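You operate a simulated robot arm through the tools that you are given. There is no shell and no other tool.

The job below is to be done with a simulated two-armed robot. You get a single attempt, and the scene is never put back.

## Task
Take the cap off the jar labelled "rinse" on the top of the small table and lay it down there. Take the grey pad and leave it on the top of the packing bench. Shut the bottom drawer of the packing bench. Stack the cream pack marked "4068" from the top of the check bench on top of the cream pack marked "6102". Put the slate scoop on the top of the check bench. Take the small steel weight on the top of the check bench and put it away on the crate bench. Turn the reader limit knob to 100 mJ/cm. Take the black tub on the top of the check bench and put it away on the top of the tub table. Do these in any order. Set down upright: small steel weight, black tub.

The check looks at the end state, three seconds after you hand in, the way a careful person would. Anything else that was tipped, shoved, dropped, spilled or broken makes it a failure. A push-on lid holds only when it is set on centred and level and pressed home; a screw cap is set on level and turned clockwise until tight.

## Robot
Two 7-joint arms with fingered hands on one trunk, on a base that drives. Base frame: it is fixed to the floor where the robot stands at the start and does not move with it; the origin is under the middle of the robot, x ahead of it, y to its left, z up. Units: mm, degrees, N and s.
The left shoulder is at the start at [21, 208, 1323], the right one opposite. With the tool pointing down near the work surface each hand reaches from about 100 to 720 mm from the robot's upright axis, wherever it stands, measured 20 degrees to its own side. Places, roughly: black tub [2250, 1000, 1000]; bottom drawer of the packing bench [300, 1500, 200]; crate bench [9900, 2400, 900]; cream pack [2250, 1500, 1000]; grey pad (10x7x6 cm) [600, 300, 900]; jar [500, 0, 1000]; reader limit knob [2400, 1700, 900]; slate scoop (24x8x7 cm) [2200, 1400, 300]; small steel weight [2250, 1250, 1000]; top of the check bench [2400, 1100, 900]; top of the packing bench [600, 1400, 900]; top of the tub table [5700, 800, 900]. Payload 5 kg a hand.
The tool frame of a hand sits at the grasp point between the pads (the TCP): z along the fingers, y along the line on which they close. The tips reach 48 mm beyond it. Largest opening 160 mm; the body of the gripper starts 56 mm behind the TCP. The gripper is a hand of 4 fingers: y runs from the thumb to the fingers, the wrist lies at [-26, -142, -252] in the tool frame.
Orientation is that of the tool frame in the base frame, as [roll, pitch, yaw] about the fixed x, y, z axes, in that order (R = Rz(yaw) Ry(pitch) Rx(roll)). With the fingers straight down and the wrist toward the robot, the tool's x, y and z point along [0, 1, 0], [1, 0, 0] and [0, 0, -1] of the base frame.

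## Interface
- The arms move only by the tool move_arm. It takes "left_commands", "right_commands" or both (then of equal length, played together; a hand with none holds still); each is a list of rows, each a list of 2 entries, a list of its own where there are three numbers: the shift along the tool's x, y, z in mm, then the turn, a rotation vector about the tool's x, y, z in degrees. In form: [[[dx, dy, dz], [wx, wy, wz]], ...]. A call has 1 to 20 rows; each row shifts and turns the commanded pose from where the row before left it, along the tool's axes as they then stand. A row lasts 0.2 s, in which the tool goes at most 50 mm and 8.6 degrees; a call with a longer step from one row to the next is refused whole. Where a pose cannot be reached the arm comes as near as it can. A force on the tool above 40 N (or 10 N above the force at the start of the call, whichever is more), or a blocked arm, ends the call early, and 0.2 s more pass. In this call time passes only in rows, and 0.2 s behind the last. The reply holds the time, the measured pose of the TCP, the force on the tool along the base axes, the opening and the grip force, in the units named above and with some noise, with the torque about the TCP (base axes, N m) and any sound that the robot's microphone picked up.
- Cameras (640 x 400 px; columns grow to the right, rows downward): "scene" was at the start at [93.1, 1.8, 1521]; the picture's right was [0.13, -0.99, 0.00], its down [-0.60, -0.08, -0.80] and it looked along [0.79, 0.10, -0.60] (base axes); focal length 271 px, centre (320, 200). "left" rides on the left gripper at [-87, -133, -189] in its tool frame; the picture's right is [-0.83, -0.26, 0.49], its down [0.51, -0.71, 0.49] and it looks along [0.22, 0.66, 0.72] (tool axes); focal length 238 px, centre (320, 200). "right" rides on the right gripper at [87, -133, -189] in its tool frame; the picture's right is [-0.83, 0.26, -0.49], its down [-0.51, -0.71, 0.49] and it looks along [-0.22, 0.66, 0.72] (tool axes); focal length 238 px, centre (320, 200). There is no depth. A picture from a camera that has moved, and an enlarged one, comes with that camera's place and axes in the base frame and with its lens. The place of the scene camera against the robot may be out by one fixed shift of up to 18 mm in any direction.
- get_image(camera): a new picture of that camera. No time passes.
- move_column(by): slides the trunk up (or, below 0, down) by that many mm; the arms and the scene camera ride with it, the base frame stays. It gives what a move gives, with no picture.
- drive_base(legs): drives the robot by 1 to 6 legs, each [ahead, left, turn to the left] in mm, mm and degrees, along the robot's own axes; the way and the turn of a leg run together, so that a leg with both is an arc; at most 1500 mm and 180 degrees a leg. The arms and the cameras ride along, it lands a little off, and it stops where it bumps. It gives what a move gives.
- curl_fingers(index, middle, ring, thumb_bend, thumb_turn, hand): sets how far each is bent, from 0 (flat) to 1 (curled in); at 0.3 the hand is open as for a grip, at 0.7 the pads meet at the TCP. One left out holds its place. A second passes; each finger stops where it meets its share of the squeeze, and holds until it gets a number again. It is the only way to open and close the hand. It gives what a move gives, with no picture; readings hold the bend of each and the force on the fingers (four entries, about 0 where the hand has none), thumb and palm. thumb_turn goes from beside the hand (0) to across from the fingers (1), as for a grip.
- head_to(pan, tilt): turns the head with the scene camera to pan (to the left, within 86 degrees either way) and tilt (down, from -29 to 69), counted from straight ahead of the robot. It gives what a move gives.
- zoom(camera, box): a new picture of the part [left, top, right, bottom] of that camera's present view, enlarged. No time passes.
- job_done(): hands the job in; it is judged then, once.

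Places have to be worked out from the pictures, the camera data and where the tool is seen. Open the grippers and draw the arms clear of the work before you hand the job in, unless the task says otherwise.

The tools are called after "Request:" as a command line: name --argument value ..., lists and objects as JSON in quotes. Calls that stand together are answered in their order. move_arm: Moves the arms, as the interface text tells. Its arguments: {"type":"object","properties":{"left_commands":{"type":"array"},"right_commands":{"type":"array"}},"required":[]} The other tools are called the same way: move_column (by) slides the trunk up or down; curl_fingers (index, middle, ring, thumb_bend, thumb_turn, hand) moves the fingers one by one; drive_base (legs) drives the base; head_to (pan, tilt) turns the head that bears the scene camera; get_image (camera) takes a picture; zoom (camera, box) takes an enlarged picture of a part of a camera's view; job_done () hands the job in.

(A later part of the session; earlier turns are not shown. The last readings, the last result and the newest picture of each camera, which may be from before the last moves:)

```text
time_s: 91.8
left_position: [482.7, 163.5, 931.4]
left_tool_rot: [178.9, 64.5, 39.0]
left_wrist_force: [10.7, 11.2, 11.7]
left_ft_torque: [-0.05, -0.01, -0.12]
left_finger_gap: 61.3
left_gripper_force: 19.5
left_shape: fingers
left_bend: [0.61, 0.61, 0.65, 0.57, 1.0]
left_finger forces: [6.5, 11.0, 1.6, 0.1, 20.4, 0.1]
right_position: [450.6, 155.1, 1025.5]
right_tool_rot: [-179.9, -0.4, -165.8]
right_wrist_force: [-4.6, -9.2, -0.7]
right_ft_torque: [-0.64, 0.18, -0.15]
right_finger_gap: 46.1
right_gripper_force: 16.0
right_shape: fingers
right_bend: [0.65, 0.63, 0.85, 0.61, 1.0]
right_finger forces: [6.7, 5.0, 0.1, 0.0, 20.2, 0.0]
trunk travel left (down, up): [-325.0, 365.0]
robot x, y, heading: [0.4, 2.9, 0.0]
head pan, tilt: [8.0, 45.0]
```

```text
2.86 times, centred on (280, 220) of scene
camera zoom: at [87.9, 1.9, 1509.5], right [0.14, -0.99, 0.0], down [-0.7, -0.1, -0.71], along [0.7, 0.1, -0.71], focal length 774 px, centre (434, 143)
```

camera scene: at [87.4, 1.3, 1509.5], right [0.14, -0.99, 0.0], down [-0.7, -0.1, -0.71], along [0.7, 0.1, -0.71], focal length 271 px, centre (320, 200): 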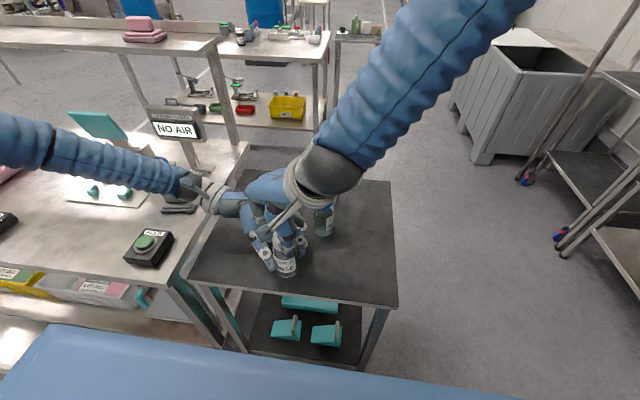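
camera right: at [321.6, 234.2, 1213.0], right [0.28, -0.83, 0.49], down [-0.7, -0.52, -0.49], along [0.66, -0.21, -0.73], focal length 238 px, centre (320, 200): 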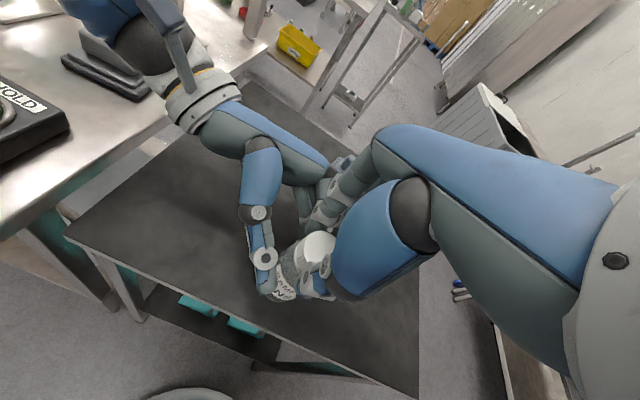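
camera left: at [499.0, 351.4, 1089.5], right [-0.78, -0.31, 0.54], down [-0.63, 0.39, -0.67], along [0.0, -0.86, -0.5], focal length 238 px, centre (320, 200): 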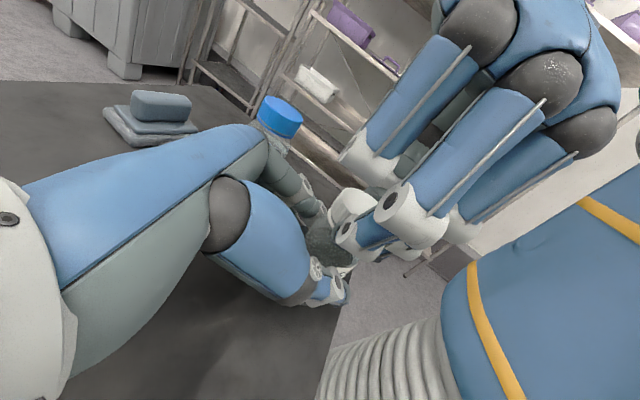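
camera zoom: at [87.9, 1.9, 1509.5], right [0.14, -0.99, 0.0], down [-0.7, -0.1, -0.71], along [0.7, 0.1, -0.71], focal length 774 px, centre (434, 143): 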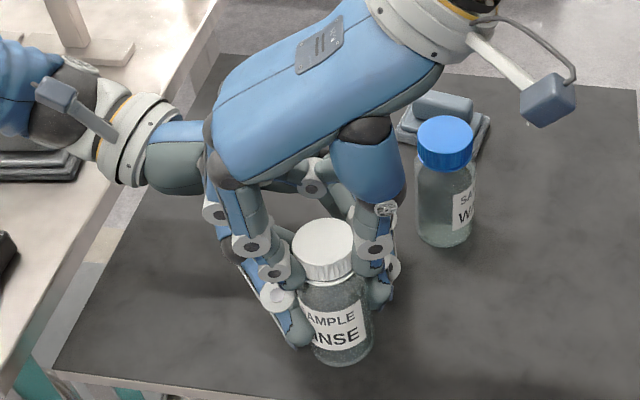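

The turn is at 103° with the label unmoved, so the cap is turning relative to the jar. The cap centre is ~8 mm off the TCP, so I correct for that and continue turning about the cap's own centre.

Request:
move_arm --right_commands '[[[5.2, -5.9, 0], [0, 0, 0]], [[0, -1, -0.3], [0, 0, -7]], [[0, -1, -0.3], [0, 0, -7]], [[0, -1, -0.3], [0, 0, -7]]]'

Request:
get_image --camera "left"

Request:
zoom --camera "scene" --box '[200, 150, 360, 290]'

```text
time_s: 92.8
left_position: [481.8, 161.6, 931.1]
left_tool_rot: [178.9, 64.6, 39.1]
left_wrist_force: [-3.4, -2.6, 6.2]
left_ft_torque: [-0.22, 0.04, 0.11]
left_finger_gap: 61.8
left_gripper_force: 18.6
left_shape: fingers
left_bend: [0.6, 0.61, 0.65, 0.58, 1.0]
left_finger forces: [8.4, 9.8, 0.8, 0.1, 18.3, 0.0]
right_position: [448.7, 146.7, 1025.7]
right_tool_rot: [179.9, -0.2, -144.9]
right_wrist_force: [2.5, 2.4, -6.1]
right_ft_torque: [0.24, 0.07, -0.06]
right_finger_gap: 45.6
right_gripper_force: 14.7
right_shape: fingers
right_bend: [0.65, 0.62, 0.85, 0.61, 1.0]
right_finger forces: [6.2, 8.5, 0.0, 0.1, 15.2, 0.0]
trunk travel left (down, up): [-325.0, 365.0]
robot x, y, heading: [0.5, 0.6, -0.3]
head pan, tilt: [8.0, 45.0]
```

```text
taken
camera left: at [498.4, 351.3, 1089.1], right [-0.78, -0.31, 0.54], down [-0.63, 0.39, -0.67], along [0.0, -0.86, -0.5], focal length 238 px, centre (320, 200)
```

left: 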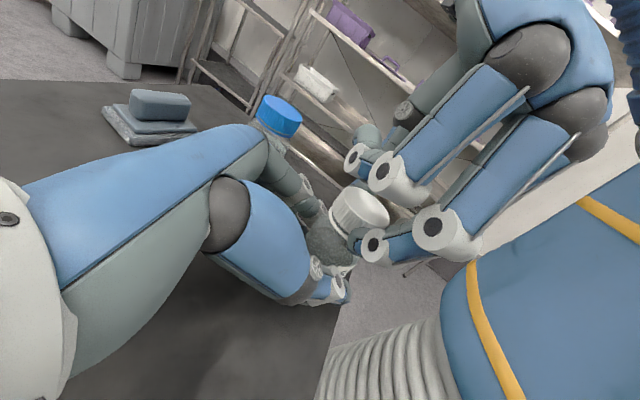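

```text
2.86 times, centred on (280, 220) of scene
camera zoom: at [87.6, 2.2, 1509.4], right [0.14, -0.99, 0.0], down [-0.7, -0.1, -0.71], along [0.7, 0.1, -0.71], focal length 774 px, centre (434, 143)
```

zoom: 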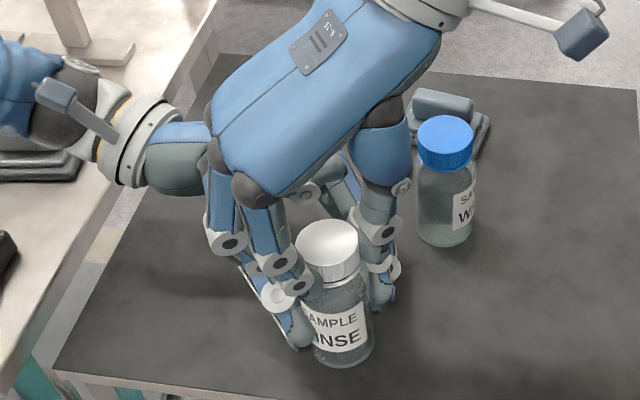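

Cap turned 124° so far. I continue, without extra rise.

Request:
move_arm --right_commands '[[[0, -1, 0], [0, 0, -7]], [[0, -1, 0], [0, 0, -7]], [[0, -1, 0], [0, 0, -7]]]'

Request:
zoom --camera "left" --box '[260, 140, 460, 300]'

Request:
zoom --camera "scene" --box '[240, 200, 330, 290]'

```text
time_s: 93.6
left_position: [482.2, 163.7, 932.8]
left_tool_rot: [178.7, 64.5, 38.8]
left_wrist_force: [-2.8, 0.3, 4.8]
left_ft_torque: [-0.22, -0.08, 0.06]
left_finger_gap: 61.3
left_gripper_force: 19.1
left_shape: fingers
left_bend: [0.6, 0.61, 0.64, 0.57, 1.0]
left_finger forces: [7.7, 9.7, 1.7, 0.0, 19.8, 0.1]
right_position: [449.2, 143.7, 1025.5]
right_tool_rot: [179.8, -0.2, -123.9]
right_wrist_force: [2.5, 0.9, -2.4]
right_ft_torque: [0.08, 0.07, -0.08]
right_finger_gap: 45.8
right_gripper_force: 16.4
right_shape: fingers
right_bend: [0.65, 0.62, 0.85, 0.61, 1.0]
right_finger forces: [6.7, 8.1, 0.0, 0.0, 17.4, 0.0]
trunk travel left (down, up): [-325.0, 365.0]
robot x, y, heading: [-2.1, 1.9, 0.2]
head pan, tilt: [8.0, 45.0]
```

```text
2.50 times, centred on (360, 220) of left
camera zoom: at [498.6, 351.7, 1089.3], right [-0.78, -0.31, 0.54], down [-0.63, 0.39, -0.67], along [0.0, -0.86, -0.5], focal length 596 px, centre (220, 150)
```

zoom: 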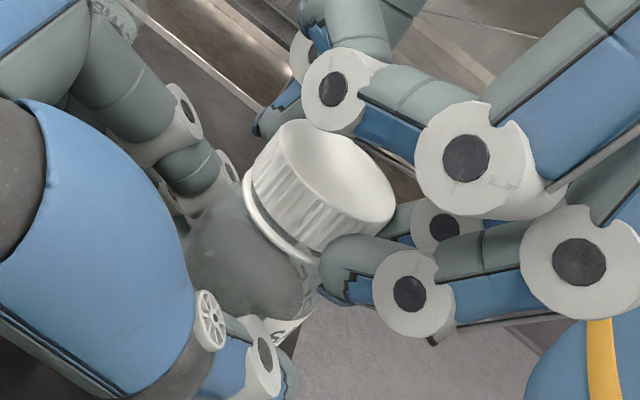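

```text
4.44 times, centred on (285, 245) of scene
camera zoom: at [87.4, 2.4, 1509.5], right [0.14, -0.99, 0.0], down [-0.7, -0.1, -0.71], along [0.7, 0.1, -0.71], focal length 1205 px, centre (476, 0)
```

zoom: 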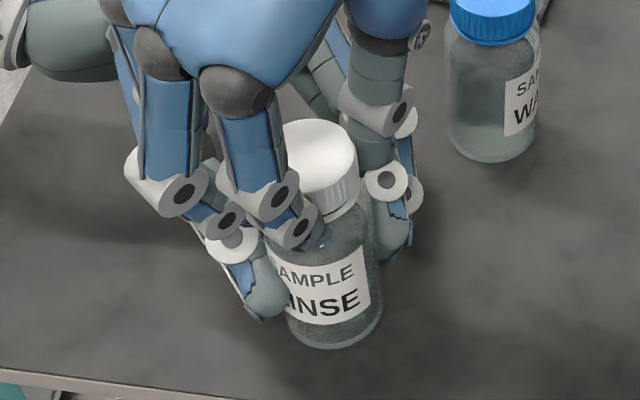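

At 145° the cap still looks seated but loose. I turn further while the arm allows.

Request:
move_arm --right_commands '[[[0, -1, -0.2], [0, 0, -7]], [[0, -1, -0.2], [0, 0, -7]], [[0, -1, -0.2], [0, 0, -7]]]'

Request:
get_image --camera "scene"

```text
time_s: 94.4
left_position: [483.5, 162.9, 930.1]
left_tool_rot: [179.0, 64.6, 39.3]
left_wrist_force: [-2.9, 1.3, 5.9]
left_ft_torque: [-0.21, -0.13, 0.03]
left_finger_gap: 61.6
left_gripper_force: 19.3
left_shape: fingers
left_bend: [0.61, 0.61, 0.64, 0.57, 1.0]
left_finger forces: [7.4, 9.9, 2.0, 0.0, 20.2, 0.1]
right_position: [451.6, 142.8, 1025.5]
right_tool_rot: [179.7, -0.1, -102.9]
right_wrist_force: [0.5, -1.3, -3.3]
right_ft_torque: [-0.03, 0.23, -0.1]
right_finger_gap: 45.5
right_gripper_force: 16.5
right_shape: fingers
right_bend: [0.65, 0.62, 0.85, 0.61, 1.0]
right_finger forces: [7.6, 7.7, 0.0, 0.0, 17.0, 0.0]
trunk travel left (down, up): [-325.0, 365.0]
robot x, y, heading: [-0.2, -1.1, -0.2]
head pan, tilt: [8.0, 45.0]
```

```text
taken
camera scene: at [87.2, 2.6, 1509.5], right [0.14, -0.99, 0.0], down [-0.7, -0.1, -0.71], along [0.7, 0.1, -0.71], focal length 271 px, centre (320, 200)
```

scene: 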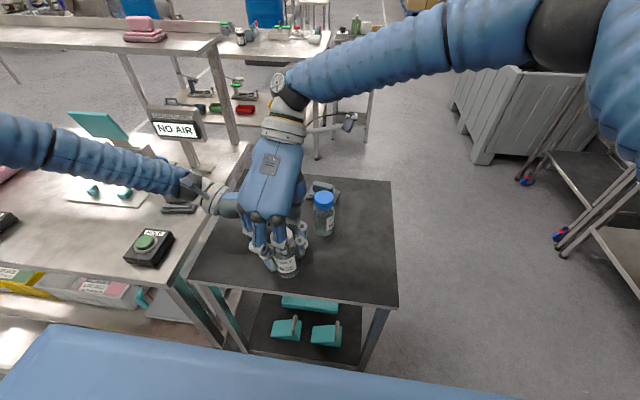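

The arm still follows nicely at 166°. I turn on toward 195°.

Request:
move_arm --right_commands '[[[0, -1, -0.2], [0, 0, -7]], [[0, -1, -0.2], [0, 0, -7]]]'

Request:
move_arm --right_commands '[[[0, -1, -0.2], [0, 0, -7]], [[0, -1, -0.2], [0, 0, -7]]]'

Request:
zoom --camera "scene" --box '[240, 200, 330, 290]'

Request:
zoom --camera "left" --box '[260, 140, 460, 300]'

```text
time_s: 95.0
left_position: [482.2, 162.4, 931.7]
left_tool_rot: [178.9, 64.5, 39.1]
left_wrist_force: [-0.9, 4.9, 8.0]
left_ft_torque: [-0.24, -0.05, -0.03]
left_finger_gap: 61.3
left_gripper_force: 19.6
left_shape: fingers
left_bend: [0.61, 0.61, 0.64, 0.57, 1.0]
left_finger forces: [7.2, 9.5, 1.8, 0.0, 20.4, 0.0]
right_position: [454.2, 142.4, 1025.3]
right_tool_rot: [179.7, 0.0, -88.8]
right_wrist_force: [0.3, -3.7, -2.7]
right_ft_torque: [-0.08, 0.32, -0.06]
right_finger_gap: 45.8
right_gripper_force: 17.0
right_shape: fingers
right_bend: [0.65, 0.62, 0.85, 0.61, 1.0]
right_finger forces: [8.9, 8.1, 0.1, 0.0, 16.5, 0.0]
trunk travel left (down, up): [-325.0, 365.0]
robot x, y, heading: [-1.2, -1.5, -0.3]
head pan, tilt: [8.0, 45.0]
```

```text
time_s: 95.6
left_position: [482.2, 163.2, 931.4]
left_tool_rot: [178.6, 64.5, 38.8]
left_wrist_force: [-0.2, 4.7, 9.6]
left_ft_torque: [-0.21, -0.13, -0.04]
left_finger_gap: 61.5
left_gripper_force: 19.6
left_shape: fingers
left_bend: [0.61, 0.61, 0.65, 0.57, 1.0]
left_finger forces: [6.6, 9.5, 2.2, 0.0, 21.1, 0.1]
right_position: [456.4, 141.8, 1026.8]
right_tool_rot: [179.7, 0.0, -74.7]
right_wrist_force: [-0.5, -4.6, -3.1]
right_ft_torque: [-0.26, 0.37, -0.07]
right_finger_gap: 45.8
right_gripper_force: 17.2
right_shape: fingers
right_bend: [0.65, 0.62, 0.85, 0.61, 1.0]
right_finger forces: [9.5, 8.4, 0.1, 0.0, 16.2, 0.1]
trunk travel left (down, up): [-325.0, 365.0]
robot x, y, heading: [0.2, 1.6, -0.1]
head pan, tilt: [8.0, 45.0]
```

```text
4.44 times, centred on (285, 245) of scene
camera zoom: at [87.2, 2.0, 1509.5], right [0.14, -0.99, 0.0], down [-0.7, -0.1, -0.71], along [0.7, 0.1, -0.71], focal length 1205 px, centre (476, 0)
```

zoom: 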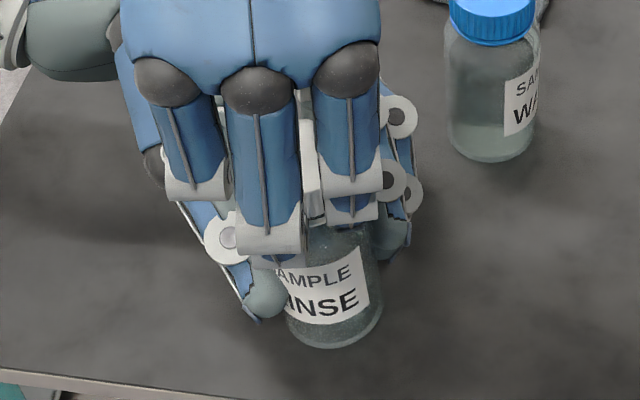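

```text
2.50 times, centred on (360, 220) of left
camera zoom: at [498.5, 351.3, 1089.6], right [-0.78, -0.31, 0.54], down [-0.63, 0.39, -0.67], along [0.0, -0.86, -0.5], focal length 596 px, centre (220, 150)
```

zoom: 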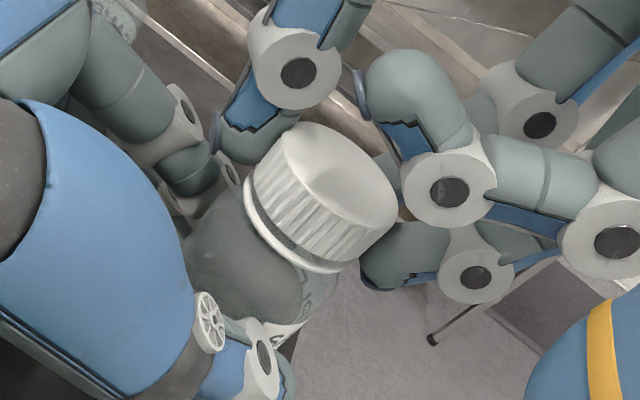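

A gap has opened between cap and neck ring: the cap is unscrewing. I continue turning.

Request:
move_arm --right_commands '[[[0, -1, -0.2], [0, 0, -7]], [[0, -1, -0.2], [0, 0, -7]], [[0, -1, -0.2], [0, 0, -7]]]'

Request:
get_image --camera "scene"

Request:
zoom --camera "left" --box '[260, 140, 460, 300]'

```text
time_s: 96.4
left_position: [482.8, 163.8, 931.0]
left_tool_rot: [179.0, 64.6, 39.1]
left_wrist_force: [-2.6, 5.8, 12.5]
left_ft_torque: [-0.38, -0.16, -0.04]
left_finger_gap: 61.5
left_gripper_force: 20.7
left_shape: fingers
left_bend: [0.61, 0.61, 0.65, 0.57, 1.0]
left_finger forces: [6.5, 9.5, 3.0, 0.1, 22.0, 0.0]
right_position: [458.2, 143.9, 1028.3]
right_tool_rot: [179.9, 0.2, -53.8]
right_wrist_force: [1.7, -5.4, -12.8]
right_ft_torque: [-0.5, 0.3, -0.09]
right_finger_gap: 45.8
right_gripper_force: 17.0
right_shape: fingers
right_bend: [0.65, 0.62, 0.85, 0.61, 1.0]
right_finger forces: [9.9, 7.7, 0.1, 0.0, 15.5, 0.0]
trunk travel left (down, up): [-325.0, 365.0]
robot x, y, heading: [1.3, -2.4, -0.1]
head pan, tilt: [8.0, 45.0]
```

```text
taken
camera scene: at [87.2, 2.5, 1509.4], right [0.14, -0.99, 0.0], down [-0.7, -0.1, -0.71], along [0.7, 0.1, -0.71], focal length 271 px, centre (320, 200)
```

scene: 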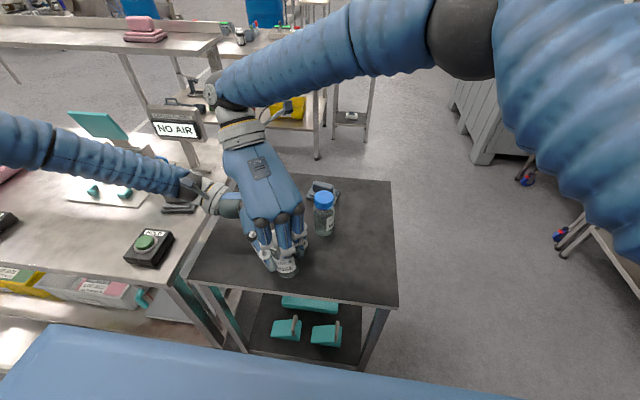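

```text
2.50 times, centred on (360, 220) of left
camera zoom: at [498.4, 351.7, 1089.5], right [-0.78, -0.31, 0.54], down [-0.63, 0.39, -0.67], along [0.0, -0.87, -0.5], focal length 596 px, centre (220, 150)
```

zoom: 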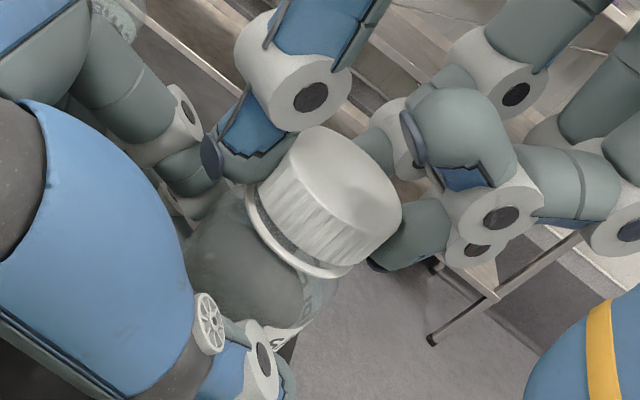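

The gap widens. I turn two more small steps without lifting and then feel whether it comes free.

Request:
move_arm --right_commands '[[[0, -1, 0.6], [0, 0, -7]], [[0, -1, 0], [0, 0, -7]]]'

Request:
zoom --camera "left" --box '[260, 140, 460, 300]'

```text
time_s: 97.0
left_position: [482.3, 162.6, 931.8]
left_tool_rot: [178.8, 64.5, 39.0]
left_wrist_force: [-4.3, 5.2, 12.5]
left_ft_torque: [-0.27, -0.1, -0.09]
left_finger_gap: 61.6
left_gripper_force: 20.8
left_shape: fingers
left_bend: [0.61, 0.61, 0.65, 0.57, 1.0]
left_finger forces: [6.7, 9.3, 3.1, 0.1, 22.5, 0.0]
right_position: [461.3, 143.7, 1027.3]
right_tool_rot: [179.9, 0.2, -39.9]
right_wrist_force: [1.9, -6.7, -7.7]
right_ft_torque: [-0.51, 0.27, -0.04]
right_finger_gap: 46.0
right_gripper_force: 17.0
right_shape: fingers
right_bend: [0.65, 0.62, 0.85, 0.61, 1.0]
right_finger forces: [10.2, 8.8, 0.0, 0.0, 15.3, 0.0]
trunk travel left (down, up): [-325.0, 365.0]
robot x, y, heading: [2.2, 1.7, -0.2]
head pan, tilt: [8.0, 45.0]
```

```text
2.50 times, centred on (360, 220) of left
camera zoom: at [498.6, 350.9, 1089.5], right [-0.78, -0.31, 0.54], down [-0.63, 0.39, -0.67], along [0.0, -0.86, -0.5], focal length 596 px, centre (220, 150)
```

zoom: 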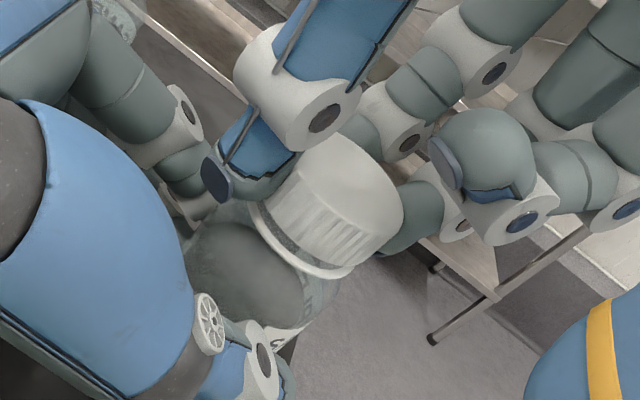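

Turned 229° in all. I try a gentle pull upward.

Request:
move_arm --right_commands '[[[0, 0, -2], [0, 0, 0]], [[0, 0, -2], [0, 0, 0]]]'

Request:
zoom --camera "left" --box '[260, 140, 460, 300]'

```text
time_s: 97.6
left_position: [482.7, 161.7, 931.5]
left_tool_rot: [179.0, 64.6, 39.2]
left_wrist_force: [-4.8, 5.1, 18.4]
left_ft_torque: [-0.51, 0.01, -0.22]
left_finger_gap: 61.5
left_gripper_force: 20.7
left_shape: fingers
left_bend: [0.61, 0.61, 0.64, 0.57, 1.0]
left_finger forces: [6.5, 9.5, 3.6, 0.1, 23.0, 0.1]
right_position: [460.6, 145.5, 1031.3]
right_tool_rot: [179.8, 0.2, -40.0]
right_wrist_force: [3.7, -5.6, -20.9]
right_ft_torque: [-0.42, 0.02, 0.05]
right_finger_gap: 46.0
right_gripper_force: 15.9
right_shape: fingers
right_bend: [0.64, 0.62, 0.85, 0.61, 1.0]
right_finger forces: [8.9, 7.0, 0.0, 0.0, 14.5, 0.0]
trunk travel left (down, up): [-325.0, 365.0]
robot x, y, heading: [-1.5, -4.6, -0.2]
head pan, tilt: [8.0, 45.0]
```

```text
2.50 times, centred on (360, 220) of left
camera zoom: at [498.8, 351.3, 1089.9], right [-0.78, -0.31, 0.54], down [-0.63, 0.39, -0.67], along [0.0, -0.87, -0.5], focal length 596 px, centre (220, 150)
```

zoom: 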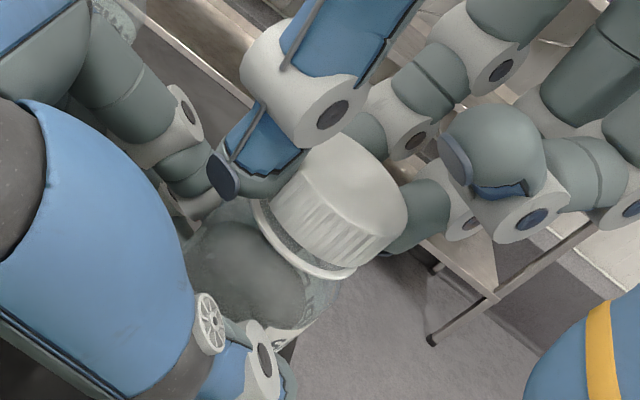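

Still threaded (pull 21 N). I relax, let go of the cap, lift clear, and turn the hand back for a second stroke.

Request:
move_arm --right_commands '[[[0, 0, 4], [0, 0, 0]]]'

Request:
curl_fingers --hand "right" --index 0.5 --middle 0.5 --ring 0.5 --thumb_bend 0.48

Request:
move_arm --right_commands '[[[0, 0, -10], [0, 0, 0]], [[0, 0, -20], [0, 0, 0]], [[0, 0, -35], [0, 0, 0]]]'

Request:
zoom --camera "left" --box '[220, 100, 500, 300]'

Request:
zoom --camera "scene" --box '[200, 180, 360, 290]'

```text
time_s: 98.0
left_position: [482.2, 163.6, 931.1]
left_tool_rot: [178.9, 64.5, 39.0]
left_wrist_force: [-1.5, 3.9, 11.0]
left_ft_torque: [-0.22, -0.09, -0.08]
left_finger_gap: 61.3
left_gripper_force: 20.1
left_shape: fingers
left_bend: [0.61, 0.61, 0.64, 0.57, 1.0]
left_finger forces: [7.3, 9.0, 3.4, 0.0, 20.9, 0.0]
right_position: [461.3, 144.8, 1028.7]
right_tool_rot: [179.7, 0.3, -39.9]
right_wrist_force: [2.1, -4.7, -8.1]
right_ft_torque: [-0.25, 0.01, 0.03]
right_finger_gap: 45.5
right_gripper_force: 15.9
right_shape: fingers
right_bend: [0.64, 0.62, 0.85, 0.61, 1.0]
right_finger forces: [8.6, 8.2, 0.0, 0.1, 15.3, 0.1]
trunk travel left (down, up): [-325.0, 365.0]
robot x, y, heading: [-3.2, -1.3, -0.1]
head pan, tilt: [8.0, 45.0]
```

```text
time_s: 99.0
left_position: [482.2, 163.6, 930.7]
left_tool_rot: [179.3, 64.5, 39.4]
left_wrist_force: [1.2, 0.1, 0.7]
left_ft_torque: [0.09, -0.17, 0.01]
left_finger_gap: 61.4
left_gripper_force: 18.3
left_shape: fingers
left_bend: [0.61, 0.61, 0.64, 0.57, 1.0]
left_finger forces: [8.0, 9.9, 2.1, 0.0, 17.8, 0.0]
right_position: [461.2, 143.9, 1027.0]
right_tool_rot: [179.8, 0.2, -39.9]
right_wrist_force: [-0.9, -0.3, -0.1]
right_ft_torque: [-0.02, -0.01, -0.03]
right_finger_gap: 94.4
right_gripper_force: 0.0
right_shape: fingers
right_bend: [0.5, 0.5, 0.5, 0.48, 1.0]
right_finger forces: [0.0, 0.1, 0.0, 0.1, 0.0, 0.0]
trunk travel left (down, up): [-325.0, 365.0]
robot x, y, heading: [1.7, 3.7, 0.0]
head pan, tilt: [8.0, 45.0]
```

```text
time_s: 99.8
left_position: [481.5, 164.8, 930.9]
left_tool_rot: [178.8, 64.5, 38.8]
left_wrist_force: [0.4, 0.8, -0.7]
left_ft_torque: [0.06, -0.03, 0.05]
left_finger_gap: 61.6
left_gripper_force: 17.8
left_shape: fingers
left_bend: [0.61, 0.61, 0.64, 0.57, 1.0]
left_finger forces: [7.6, 9.3, 1.6, 0.1, 17.8, 0.0]
right_position: [459.3, 145.1, 1092.0]
right_tool_rot: [179.7, 0.3, -39.9]
right_wrist_force: [-0.7, 0.0, -0.5]
right_ft_torque: [0.07, -0.05, 0.02]
right_finger_gap: 94.6
right_gripper_force: 0.2
right_shape: fingers
right_bend: [0.5, 0.5, 0.5, 0.48, 1.0]
right_finger forces: [0.1, 0.1, 0.1, 0.0, 0.1, 0.0]
trunk travel left (down, up): [-325.0, 365.0]
robot x, y, heading: [0.3, -0.7, -0.0]
head pan, tilt: [8.0, 45.0]
```

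```text
2.00 times, centred on (360, 200) of left
camera zoom: at [498.0, 351.1, 1089.6], right [-0.78, -0.31, 0.54], down [-0.63, 0.39, -0.67], along [0.0, -0.86, -0.5], focal length 477 px, centre (240, 200)
```

zoom: 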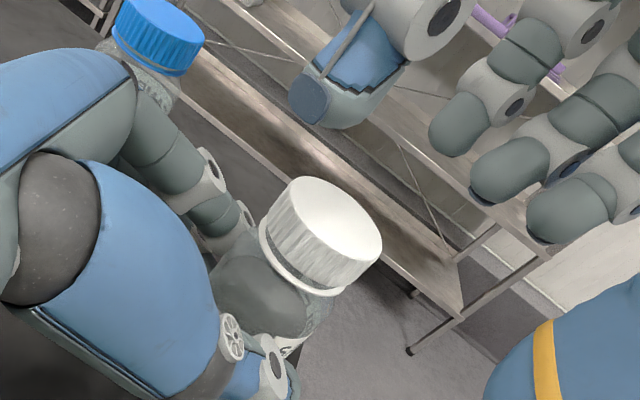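

```text
3.64 times, centred on (280, 235) of scene
camera zoom: at [86.8, 1.5, 1509.5], right [0.14, -0.99, 0.0], down [-0.7, -0.1, -0.71], along [0.7, 0.1, -0.71], focal length 986 px, centre (466, 73)
```

zoom: 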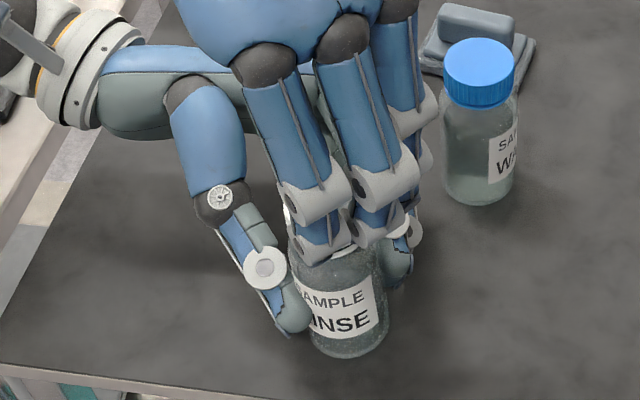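

The cap sits raised on its thread. I rotate the right hand back clockwise above it.

Request:
move_arm --right_commands '[[[0, 0, 0], [0, 0, 8]], [[0, 0, 0], [0, 0, 8]], [[0, 0, 0], [0, 0, 8]], [[0, 0, 0], [0, 0, 8]], [[0, 0, 0], [0, 0, 8]], [[0, 0, 0], [0, 0, 8]], [[0, 0, 0], [0, 0, 8]], [[0, 0, 0], [0, 0, 8]], [[0, 0, 0], [0, 0, 8]], [[0, 0, 0], [0, 0, 8]], [[0, 0, 0], [0, 0, 8]], [[0, 0, 0], [0, 0, 8]], [[0, 0, 0], [0, 0, 8]], [[0, 0, 0], [0, 0, 8]], [[0, 0, 0], [0, 0, 8]], [[0, 0, 0], [0, 0, 8]], [[0, 0, 0], [0, 0, 8]], [[0, 0, 0], [0, 0, 8]], [[0, 0, 0], [0, 0, 8]], [[0, 0, 0], [0, 0, 8]]]'

Request:
move_arm --right_commands '[[[0, 0, 0], [0, 0, 8]], [[0, 0, 0], [0, 0, 8]], [[0, 0, 0], [0, 0, 8]], [[0, 0, 0], [0, 0, 8]], [[0, 0, 0], [0, 0, 8]], [[0, 0, 0], [0, 0, 8]], [[0, 0, 0], [0, 0, 8]], [[0, 0, 0], [0, 0, 8]], [[0, 0, 0], [0, 0, 4]]]'

Request:
get_image --camera "right"

Request:
get_image --camera "left"

```text
time_s: 104.0
left_position: [482.3, 164.0, 931.7]
left_tool_rot: [178.8, 64.6, 39.0]
left_wrist_force: [-0.3, -0.7, 2.2]
left_ft_torque: [-0.07, -0.03, 0.02]
left_finger_gap: 61.4
left_gripper_force: 17.9
left_shape: fingers
left_bend: [0.61, 0.61, 0.64, 0.57, 1.0]
left_finger forces: [7.8, 9.4, 1.5, 0.0, 17.4, 0.1]
right_position: [459.8, 144.8, 1092.9]
right_tool_rot: [180.0, -0.2, 160.0]
right_wrist_force: [-0.3, -0.2, -0.8]
right_ft_torque: [-0.03, -0.03, 0.0]
right_finger_gap: 94.4
right_gripper_force: 0.0
right_shape: fingers
right_bend: [0.5, 0.5, 0.5, 0.48, 1.0]
right_finger forces: [0.0, 0.1, 0.1, 0.0, 0.0, 0.0]
trunk travel left (down, up): [-325.0, 365.0]
robot x, y, heading: [0.8, 1.6, -0.2]
head pan, tilt: [8.0, 45.0]
```

```text
time_s: 106.0
left_position: [482.3, 164.3, 932.0]
left_tool_rot: [178.8, 64.5, 39.1]
left_wrist_force: [0.2, 0.4, 2.0]
left_ft_torque: [0.07, 0.02, 0.02]
left_finger_gap: 61.3
left_gripper_force: 18.1
left_shape: fingers
left_bend: [0.61, 0.61, 0.64, 0.57, 1.0]
left_finger forces: [7.9, 8.7, 1.4, 0.1, 17.5, 0.1]
right_position: [461.1, 144.3, 1091.3]
right_tool_rot: [-179.7, 0.0, 92.0]
right_wrist_force: [0.2, 0.0, -0.5]
right_ft_torque: [0.0, 0.03, 0.01]
right_finger_gap: 94.2
right_gripper_force: 0.0
right_shape: fingers
right_bend: [0.5, 0.5, 0.5, 0.48, 1.0]
right_finger forces: [0.0, 0.0, 0.0, 0.0, 0.0, 0.0]
trunk travel left (down, up): [-325.0, 365.0]
robot x, y, heading: [0.8, 2.0, 0.4]
head pan, tilt: [8.0, 45.0]
```

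```text
taken
camera right: at [326.2, 226.3, 1283.2], right [0.29, -0.82, 0.49], down [-0.69, -0.53, -0.49], along [0.66, -0.2, -0.73], focal length 238 px, centre (320, 200)
```

right: 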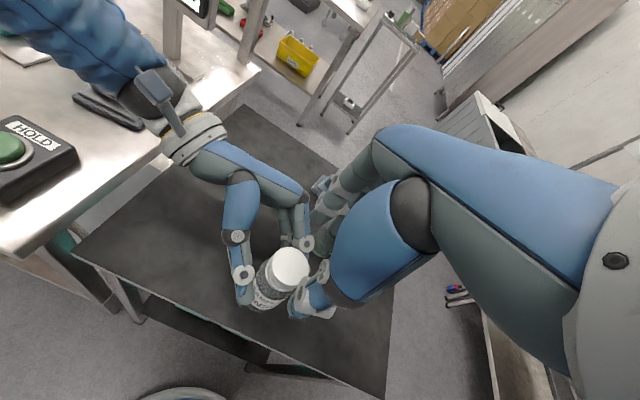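

```text
taken
camera left: at [498.6, 351.3, 1089.4], right [-0.78, -0.31, 0.54], down [-0.63, 0.39, -0.67], along [0.0, -0.86, -0.5], focal length 238 px, centre (320, 200)
```

left: 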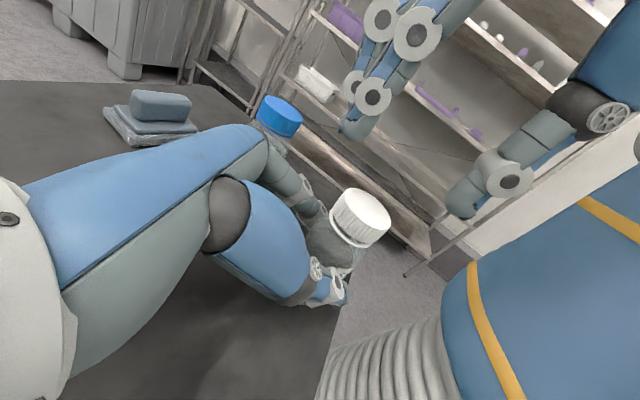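

Back at the start orientation. I centre over the cap at [455, 150] and come down for the second grip.

Request:
move_arm --right_commands '[[[6, -5.8, 20], [0, 0, 0]], [[0, 0, 25], [0, 0, 0]], [[0, 0, 12], [0, 0, 0]], [[0, 0, 8], [0, 0, 0]]]'

Request:
curl_fingers --hand "right" --index 0.7 --middle 0.7 --ring 0.7 --thumb_bend 0.68

Request:
zoom --camera "left" --box '[260, 140, 460, 300]'

```text
time_s: 107.0
left_position: [482.6, 161.9, 932.3]
left_tool_rot: [179.1, 64.4, 39.2]
left_wrist_force: [0.0, 0.1, 0.9]
left_ft_torque: [0.06, 0.01, -0.02]
left_finger_gap: 61.3
left_gripper_force: 17.6
left_shape: fingers
left_bend: [0.61, 0.61, 0.64, 0.57, 1.0]
left_finger forces: [8.0, 8.3, 1.4, 0.0, 17.5, 0.1]
right_position: [454.7, 150.6, 1027.4]
right_tool_rot: [-179.8, 0.0, 92.0]
right_wrist_force: [0.5, 0.4, -0.7]
right_ft_torque: [0.03, 0.03, 0.01]
right_finger_gap: 94.6
right_gripper_force: 0.0
right_shape: fingers
right_bend: [0.5, 0.5, 0.5, 0.48, 1.0]
right_finger forces: [0.1, 0.0, 0.0, 0.0, 0.1, 0.0]
trunk travel left (down, up): [-325.0, 365.0]
robot x, y, heading: [-0.4, 1.4, 0.0]
head pan, tilt: [8.0, 45.0]
```

```text
time_s: 108.0
left_position: [481.7, 163.9, 930.9]
left_tool_rot: [179.0, 64.5, 39.0]
left_wrist_force: [-7.7, 0.7, 0.2]
left_ft_torque: [0.0, -0.22, -0.06]
left_finger_gap: 61.8
left_gripper_force: 19.6
left_shape: fingers
left_bend: [0.61, 0.61, 0.64, 0.57, 1.0]
left_finger forces: [7.3, 7.8, 3.1, 0.1, 20.7, 0.0]
right_position: [456.0, 151.4, 1027.2]
right_tool_rot: [-179.9, 0.0, 92.1]
right_wrist_force: [7.6, -1.0, 0.0]
right_ft_torque: [-0.09, -0.36, 0.03]
right_finger_gap: 55.1
right_gripper_force: 17.0
right_shape: fingers
right_bend: [0.59, 0.63, 0.7, 0.6, 1.0]
right_finger forces: [11.0, 8.4, 0.0, 0.1, 14.7, 0.0]
trunk travel left (down, up): [-325.0, 365.0]
robot x, y, heading: [-2.6, -0.4, -0.1]
head pan, tilt: [8.0, 45.0]
```

```text
2.50 times, centred on (360, 220) of left
camera zoom: at [498.3, 351.3, 1089.1], right [-0.78, -0.31, 0.54], down [-0.63, 0.39, -0.67], along [0.0, -0.86, -0.5], focal length 596 px, centre (220, 150)
```

zoom: 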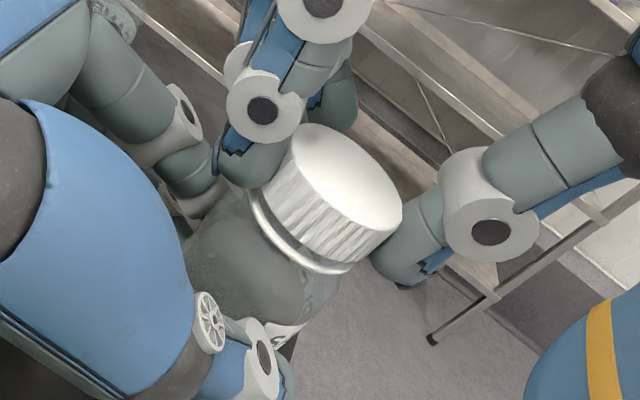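

Good second grip (gap 55 mm). I turn counter-clockwise again.

Request:
move_arm --right_commands '[[[0, 0, 0], [0, 0, -7]], [[0, 0, 0], [0, 0, -7]], [[0, 0, 0], [0, 0, -7]], [[0, 0, 0], [0, 0, -7]], [[0, 0, 0], [0, 0, -7]], [[0, 0, 0], [0, 0, -7]]]'

Request:
move_arm --right_commands '[[[0, 0, -0.3], [0, 0, -7]], [[0, 0, -0.3], [0, 0, -7]], [[0, 0, -0.3], [0, 0, -7]], [[0, 0, -0.3], [0, 0, -7]]]'

Request:
zoom --camera "left" --box '[260, 140, 460, 300]'

```text
time_s: 109.4
left_position: [483.0, 162.7, 931.5]
left_tool_rot: [179.0, 64.5, 39.2]
left_wrist_force: [-6.2, 1.0, -1.4]
left_ft_torque: [0.04, -0.31, -0.01]
left_finger_gap: 61.8
left_gripper_force: 20.2
left_shape: fingers
left_bend: [0.61, 0.61, 0.64, 0.57, 1.0]
left_finger forces: [7.7, 8.4, 4.2, 0.1, 20.6, 0.0]
right_position: [455.3, 148.9, 1027.3]
right_tool_rot: [-179.8, -0.1, 134.1]
right_wrist_force: [5.4, -1.5, 1.0]
right_ft_torque: [0.0, -0.24, -0.08]
right_finger_gap: 55.2
right_gripper_force: 17.3
right_shape: fingers
right_bend: [0.59, 0.63, 0.7, 0.61, 1.0]
right_finger forces: [10.1, 8.6, 0.1, 0.1, 15.3, 0.1]
trunk travel left (down, up): [-325.0, 365.0]
robot x, y, heading: [-1.5, -0.7, -0.1]
head pan, tilt: [8.0, 45.0]
```

```text
time_s: 110.4
left_position: [482.2, 162.8, 930.9]
left_tool_rot: [179.0, 64.5, 39.2]
left_wrist_force: [-4.2, -1.5, -3.0]
left_ft_torque: [0.15, -0.33, 0.05]
left_finger_gap: 61.6
left_gripper_force: 19.9
left_shape: fingers
left_bend: [0.61, 0.61, 0.64, 0.57, 1.0]
left_finger forces: [8.6, 8.6, 4.1, 0.0, 19.0, 0.0]
right_position: [456.6, 149.8, 1028.4]
right_tool_rot: [-179.8, -0.2, 162.1]
right_wrist_force: [4.6, 0.1, 0.1]
right_ft_torque: [0.08, -0.17, -0.04]
right_finger_gap: 55.1
right_gripper_force: 16.9
right_shape: fingers
right_bend: [0.6, 0.63, 0.7, 0.61, 1.0]
right_finger forces: [9.6, 8.6, 0.1, 0.0, 15.7, 0.0]
trunk travel left (down, up): [-325.0, 365.0]
robot x, y, heading: [1.2, -0.1, -0.2]
head pan, tilt: [8.0, 45.0]
```

```text
2.50 times, centred on (360, 220) of left
camera zoom: at [499.1, 351.0, 1089.1], right [-0.78, -0.31, 0.54], down [-0.63, 0.39, -0.67], along [0.0, -0.86, -0.5], focal length 596 px, centre (220, 150)
```

zoom: 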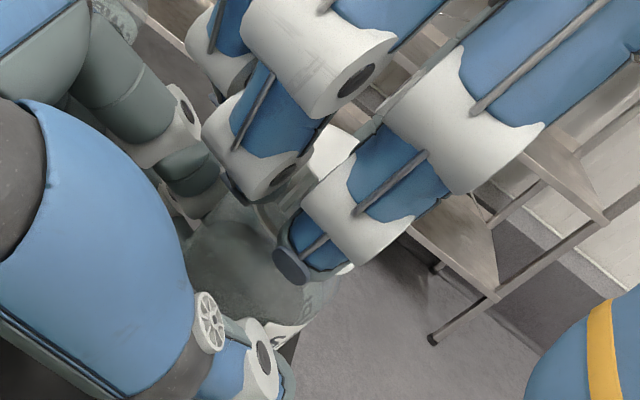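

About 300° in total. I continue with a slight rise.

Request:
move_arm --right_commands '[[[0, 0, -0.3], [0, 0, -7]], [[0, 0, -0.3], [0, 0, -7]], [[0, 0, -0.3], [0, 0, -7]], [[0, 0, -0.3], [0, 0, -7]], [[0, 0, -0.3], [0, 0, -7]]]'

Request:
move_arm --right_commands '[[[0, 0, -0.3], [0, 0, -7]], [[0, 0, -0.3], [0, 0, -7]], [[0, 0, -0.3], [0, 0, -7]], [[0, 0, -0.3], [0, 0, -7]]]'

Request:
zoom --camera "left" --box '[260, 140, 460, 300]'

```text
time_s: 111.6
left_position: [484.1, 163.4, 930.3]
left_tool_rot: [178.9, 64.5, 39.1]
left_wrist_force: [-1.6, -2.4, -2.1]
left_ft_torque: [0.16, -0.24, 0.03]
left_finger_gap: 61.6
left_gripper_force: 19.9
left_shape: fingers
left_bend: [0.61, 0.61, 0.64, 0.57, 1.0]
left_finger forces: [8.6, 8.6, 3.8, 0.0, 17.6, 0.1]
right_position: [456.3, 149.0, 1027.6]
right_tool_rot: [-180.0, -0.3, -162.9]
right_wrist_force: [4.2, 2.5, 0.0]
right_ft_torque: [0.1, -0.08, 0.0]
right_finger_gap: 54.7
right_gripper_force: 16.9
right_shape: fingers
right_bend: [0.6, 0.64, 0.7, 0.61, 1.0]
right_finger forces: [9.1, 8.2, 0.0, 0.1, 16.1, 0.1]
trunk travel left (down, up): [-325.0, 365.0]
robot x, y, heading: [2.2, 0.0, -0.4]
head pan, tilt: [8.0, 45.0]
```

```text
time_s: 112.6
left_position: [482.1, 163.0, 931.2]
left_tool_rot: [179.0, 64.6, 39.0]
left_wrist_force: [-3.1, -1.8, -1.5]
left_ft_torque: [0.2, -0.22, 0.05]
left_finger_gap: 61.8
left_gripper_force: 19.4
left_shape: fingers
left_bend: [0.6, 0.61, 0.64, 0.57, 1.0]
left_finger forces: [8.9, 8.6, 3.6, 0.0, 17.4, 0.0]
right_position: [454.7, 150.5, 1029.5]
right_tool_rot: [179.9, -0.2, -134.8]
right_wrist_force: [2.3, 1.8, 0.7]
right_ft_torque: [0.05, -0.08, -0.01]
right_finger_gap: 55.1
right_gripper_force: 17.0
right_shape: fingers
right_bend: [0.6, 0.64, 0.7, 0.61, 1.0]
right_finger forces: [8.7, 8.2, 0.0, 0.0, 16.8, 0.0]
trunk travel left (down, up): [-325.0, 365.0]
robot x, y, heading: [2.7, -1.2, -0.2]
head pan, tilt: [8.0, 45.0]
```

```text
2.50 times, centred on (360, 220) of left
camera zoom: at [498.9, 351.6, 1089.0], right [-0.78, -0.31, 0.54], down [-0.63, 0.39, -0.67], along [0.0, -0.86, -0.5], focal length 596 px, centre (220, 150)
```

zoom: 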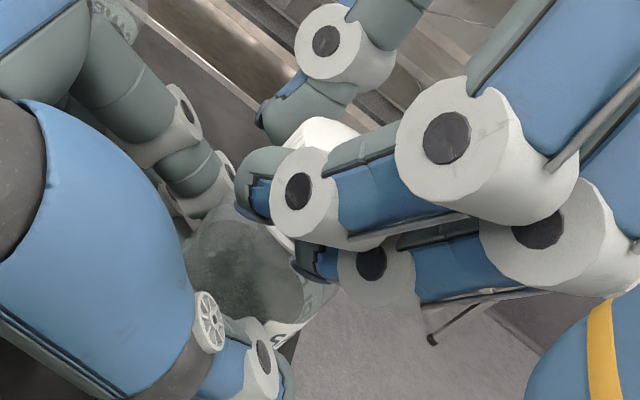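

A full turn is done, and the cap rises freely along with the hand. I turn some more and then test the lift.

Request:
move_arm --right_commands '[[[0, 0, -0.3], [0, 0, -7]], [[0, 0, -0.3], [0, 0, -7]], [[0, 0, -0.3], [0, 0, -7]], [[0, 0, -0.3], [0, 0, -7]]]'

Request:
move_arm --right_commands '[[[0, 0, -2], [0, 0, 0]], [[0, 0, -2], [0, 0, 0]]]'

Request:
zoom --camera "left" --box '[260, 140, 460, 300]'

```text
time_s: 113.6
left_position: [481.1, 162.6, 930.4]
left_tool_rot: [179.0, 64.4, 39.1]
left_wrist_force: [-2.5, -1.5, -2.2]
left_ft_torque: [0.13, -0.22, 0.05]
left_finger_gap: 61.7
left_gripper_force: 18.1
left_shape: fingers
left_bend: [0.6, 0.61, 0.64, 0.57, 1.0]
left_finger forces: [8.1, 8.6, 2.8, 0.1, 17.4, 0.0]
right_position: [453.6, 150.3, 1031.3]
right_tool_rot: [179.6, -0.1, -106.8]
right_wrist_force: [1.7, 2.1, 0.6]
right_ft_torque: [0.05, -0.08, 0.01]
right_finger_gap: 54.8
right_gripper_force: 17.0
right_shape: fingers
right_bend: [0.6, 0.64, 0.7, 0.61, 1.0]
right_finger forces: [8.4, 7.7, 0.0, 0.0, 17.3, 0.0]
trunk travel left (down, up): [-325.0, 365.0]
robot x, y, heading: [-0.4, 1.4, -0.0]
head pan, tilt: [8.0, 45.0]
```

```text
time_s: 114.2
left_position: [483.4, 163.1, 931.0]
left_tool_rot: [179.0, 64.5, 39.2]
left_wrist_force: [-0.2, -1.2, -0.9]
left_ft_torque: [0.13, 0.0, -0.01]
left_finger_gap: 61.7
left_gripper_force: 18.2
left_shape: fingers
left_bend: [0.6, 0.61, 0.64, 0.57, 1.0]
left_finger forces: [8.4, 8.8, 2.0, 0.1, 17.1, 0.0]
right_position: [456.3, 150.5, 1035.7]
right_tool_rot: [179.8, -0.1, -106.9]
right_wrist_force: [0.8, 0.5, -0.2]
right_ft_torque: [0.06, 0.02, 0.05]
right_finger_gap: 54.9
right_gripper_force: 16.6
right_shape: fingers
right_bend: [0.6, 0.64, 0.7, 0.61, 1.0]
right_finger forces: [9.1, 7.8, 0.0, 0.0, 16.5, 0.1]
trunk travel left (down, up): [-325.0, 365.0]
robot x, y, heading: [-4.5, -1.3, -0.2]
head pan, tilt: [8.0, 45.0]
```

```text
2.50 times, centred on (360, 220) of left
camera zoom: at [498.9, 351.2, 1089.4], right [-0.78, -0.31, 0.54], down [-0.63, 0.39, -0.67], along [0.0, -0.86, -0.5], focal length 596 px, centre (220, 150)
```

zoom: 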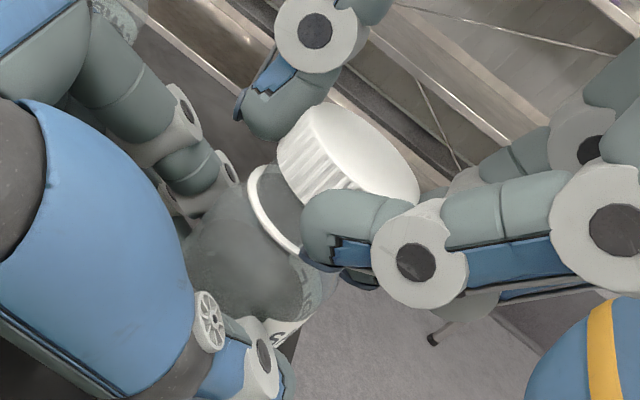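

The cap is off: no pull is felt and it clears the neck. I lift it well above the jar.

Request:
move_arm --right_commands '[[[0, 0, -8], [0, 0, 0]], [[0, 0, -20], [0, 0, 0]], [[0, 0, -30], [0, 0, 0]], [[0, 0, -30], [0, 0, 0]]]'

Request:
get_image --camera "left"

Request:
get_image --camera "scene"

Request:
get_image --camera "right"

```text
time_s: 115.2
left_position: [482.8, 162.8, 931.7]
left_tool_rot: [178.7, 64.5, 38.9]
left_wrist_force: [0.5, -0.4, -0.3]
left_ft_torque: [0.04, -0.07, 0.02]
left_finger_gap: 61.4
left_gripper_force: 17.8
left_shape: fingers
left_bend: [0.6, 0.61, 0.64, 0.57, 1.0]
left_finger forces: [7.3, 8.9, 1.7, 0.0, 17.5, 0.1]
right_position: [456.3, 148.3, 1123.8]
right_tool_rot: [179.8, -0.1, -106.9]
right_wrist_force: [-0.6, -0.6, 0.5]
right_ft_torque: [0.0, -0.06, 0.02]
right_finger_gap: 55.0
right_gripper_force: 16.5
right_shape: fingers
right_bend: [0.6, 0.64, 0.7, 0.61, 1.0]
right_finger forces: [9.0, 7.3, 0.0, 0.0, 16.4, 0.0]
trunk travel left (down, up): [-325.0, 365.0]
robot x, y, heading: [-4.9, -3.8, -0.2]
head pan, tilt: [8.0, 45.0]
```

```text
taken
camera left: at [498.4, 351.3, 1089.4], right [-0.78, -0.31, 0.54], down [-0.63, 0.39, -0.67], along [0.0, -0.86, -0.5], focal length 238 px, centre (320, 200)
```

left: 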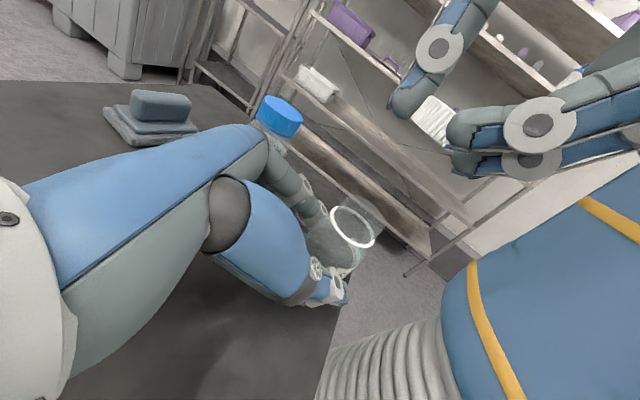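

```text
taken
camera scene: at [87.3, 1.8, 1509.5], right [0.14, -0.99, 0.0], down [-0.7, -0.1, -0.71], along [0.7, 0.1, -0.71], focal length 271 px, centre (320, 200)
```

scene: 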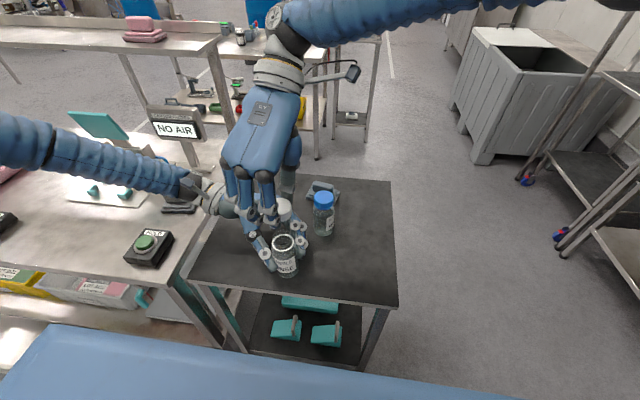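

```text
taken
camera right: at [559.2, 27.2, 1314.4], right [0.0, 0.87, 0.49], down [0.82, 0.28, -0.49], along [-0.57, 0.4, -0.72], focal length 238 px, centre (320, 200)
```

right: 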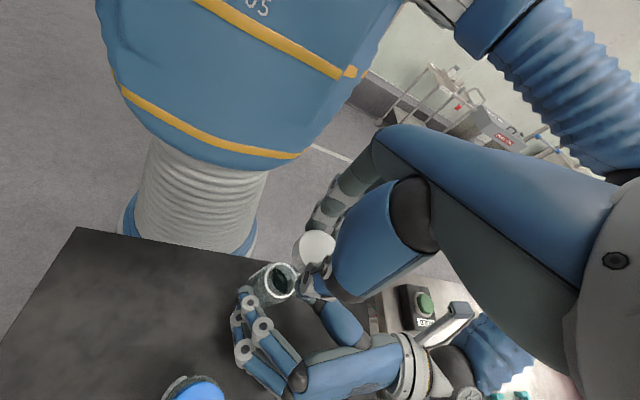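

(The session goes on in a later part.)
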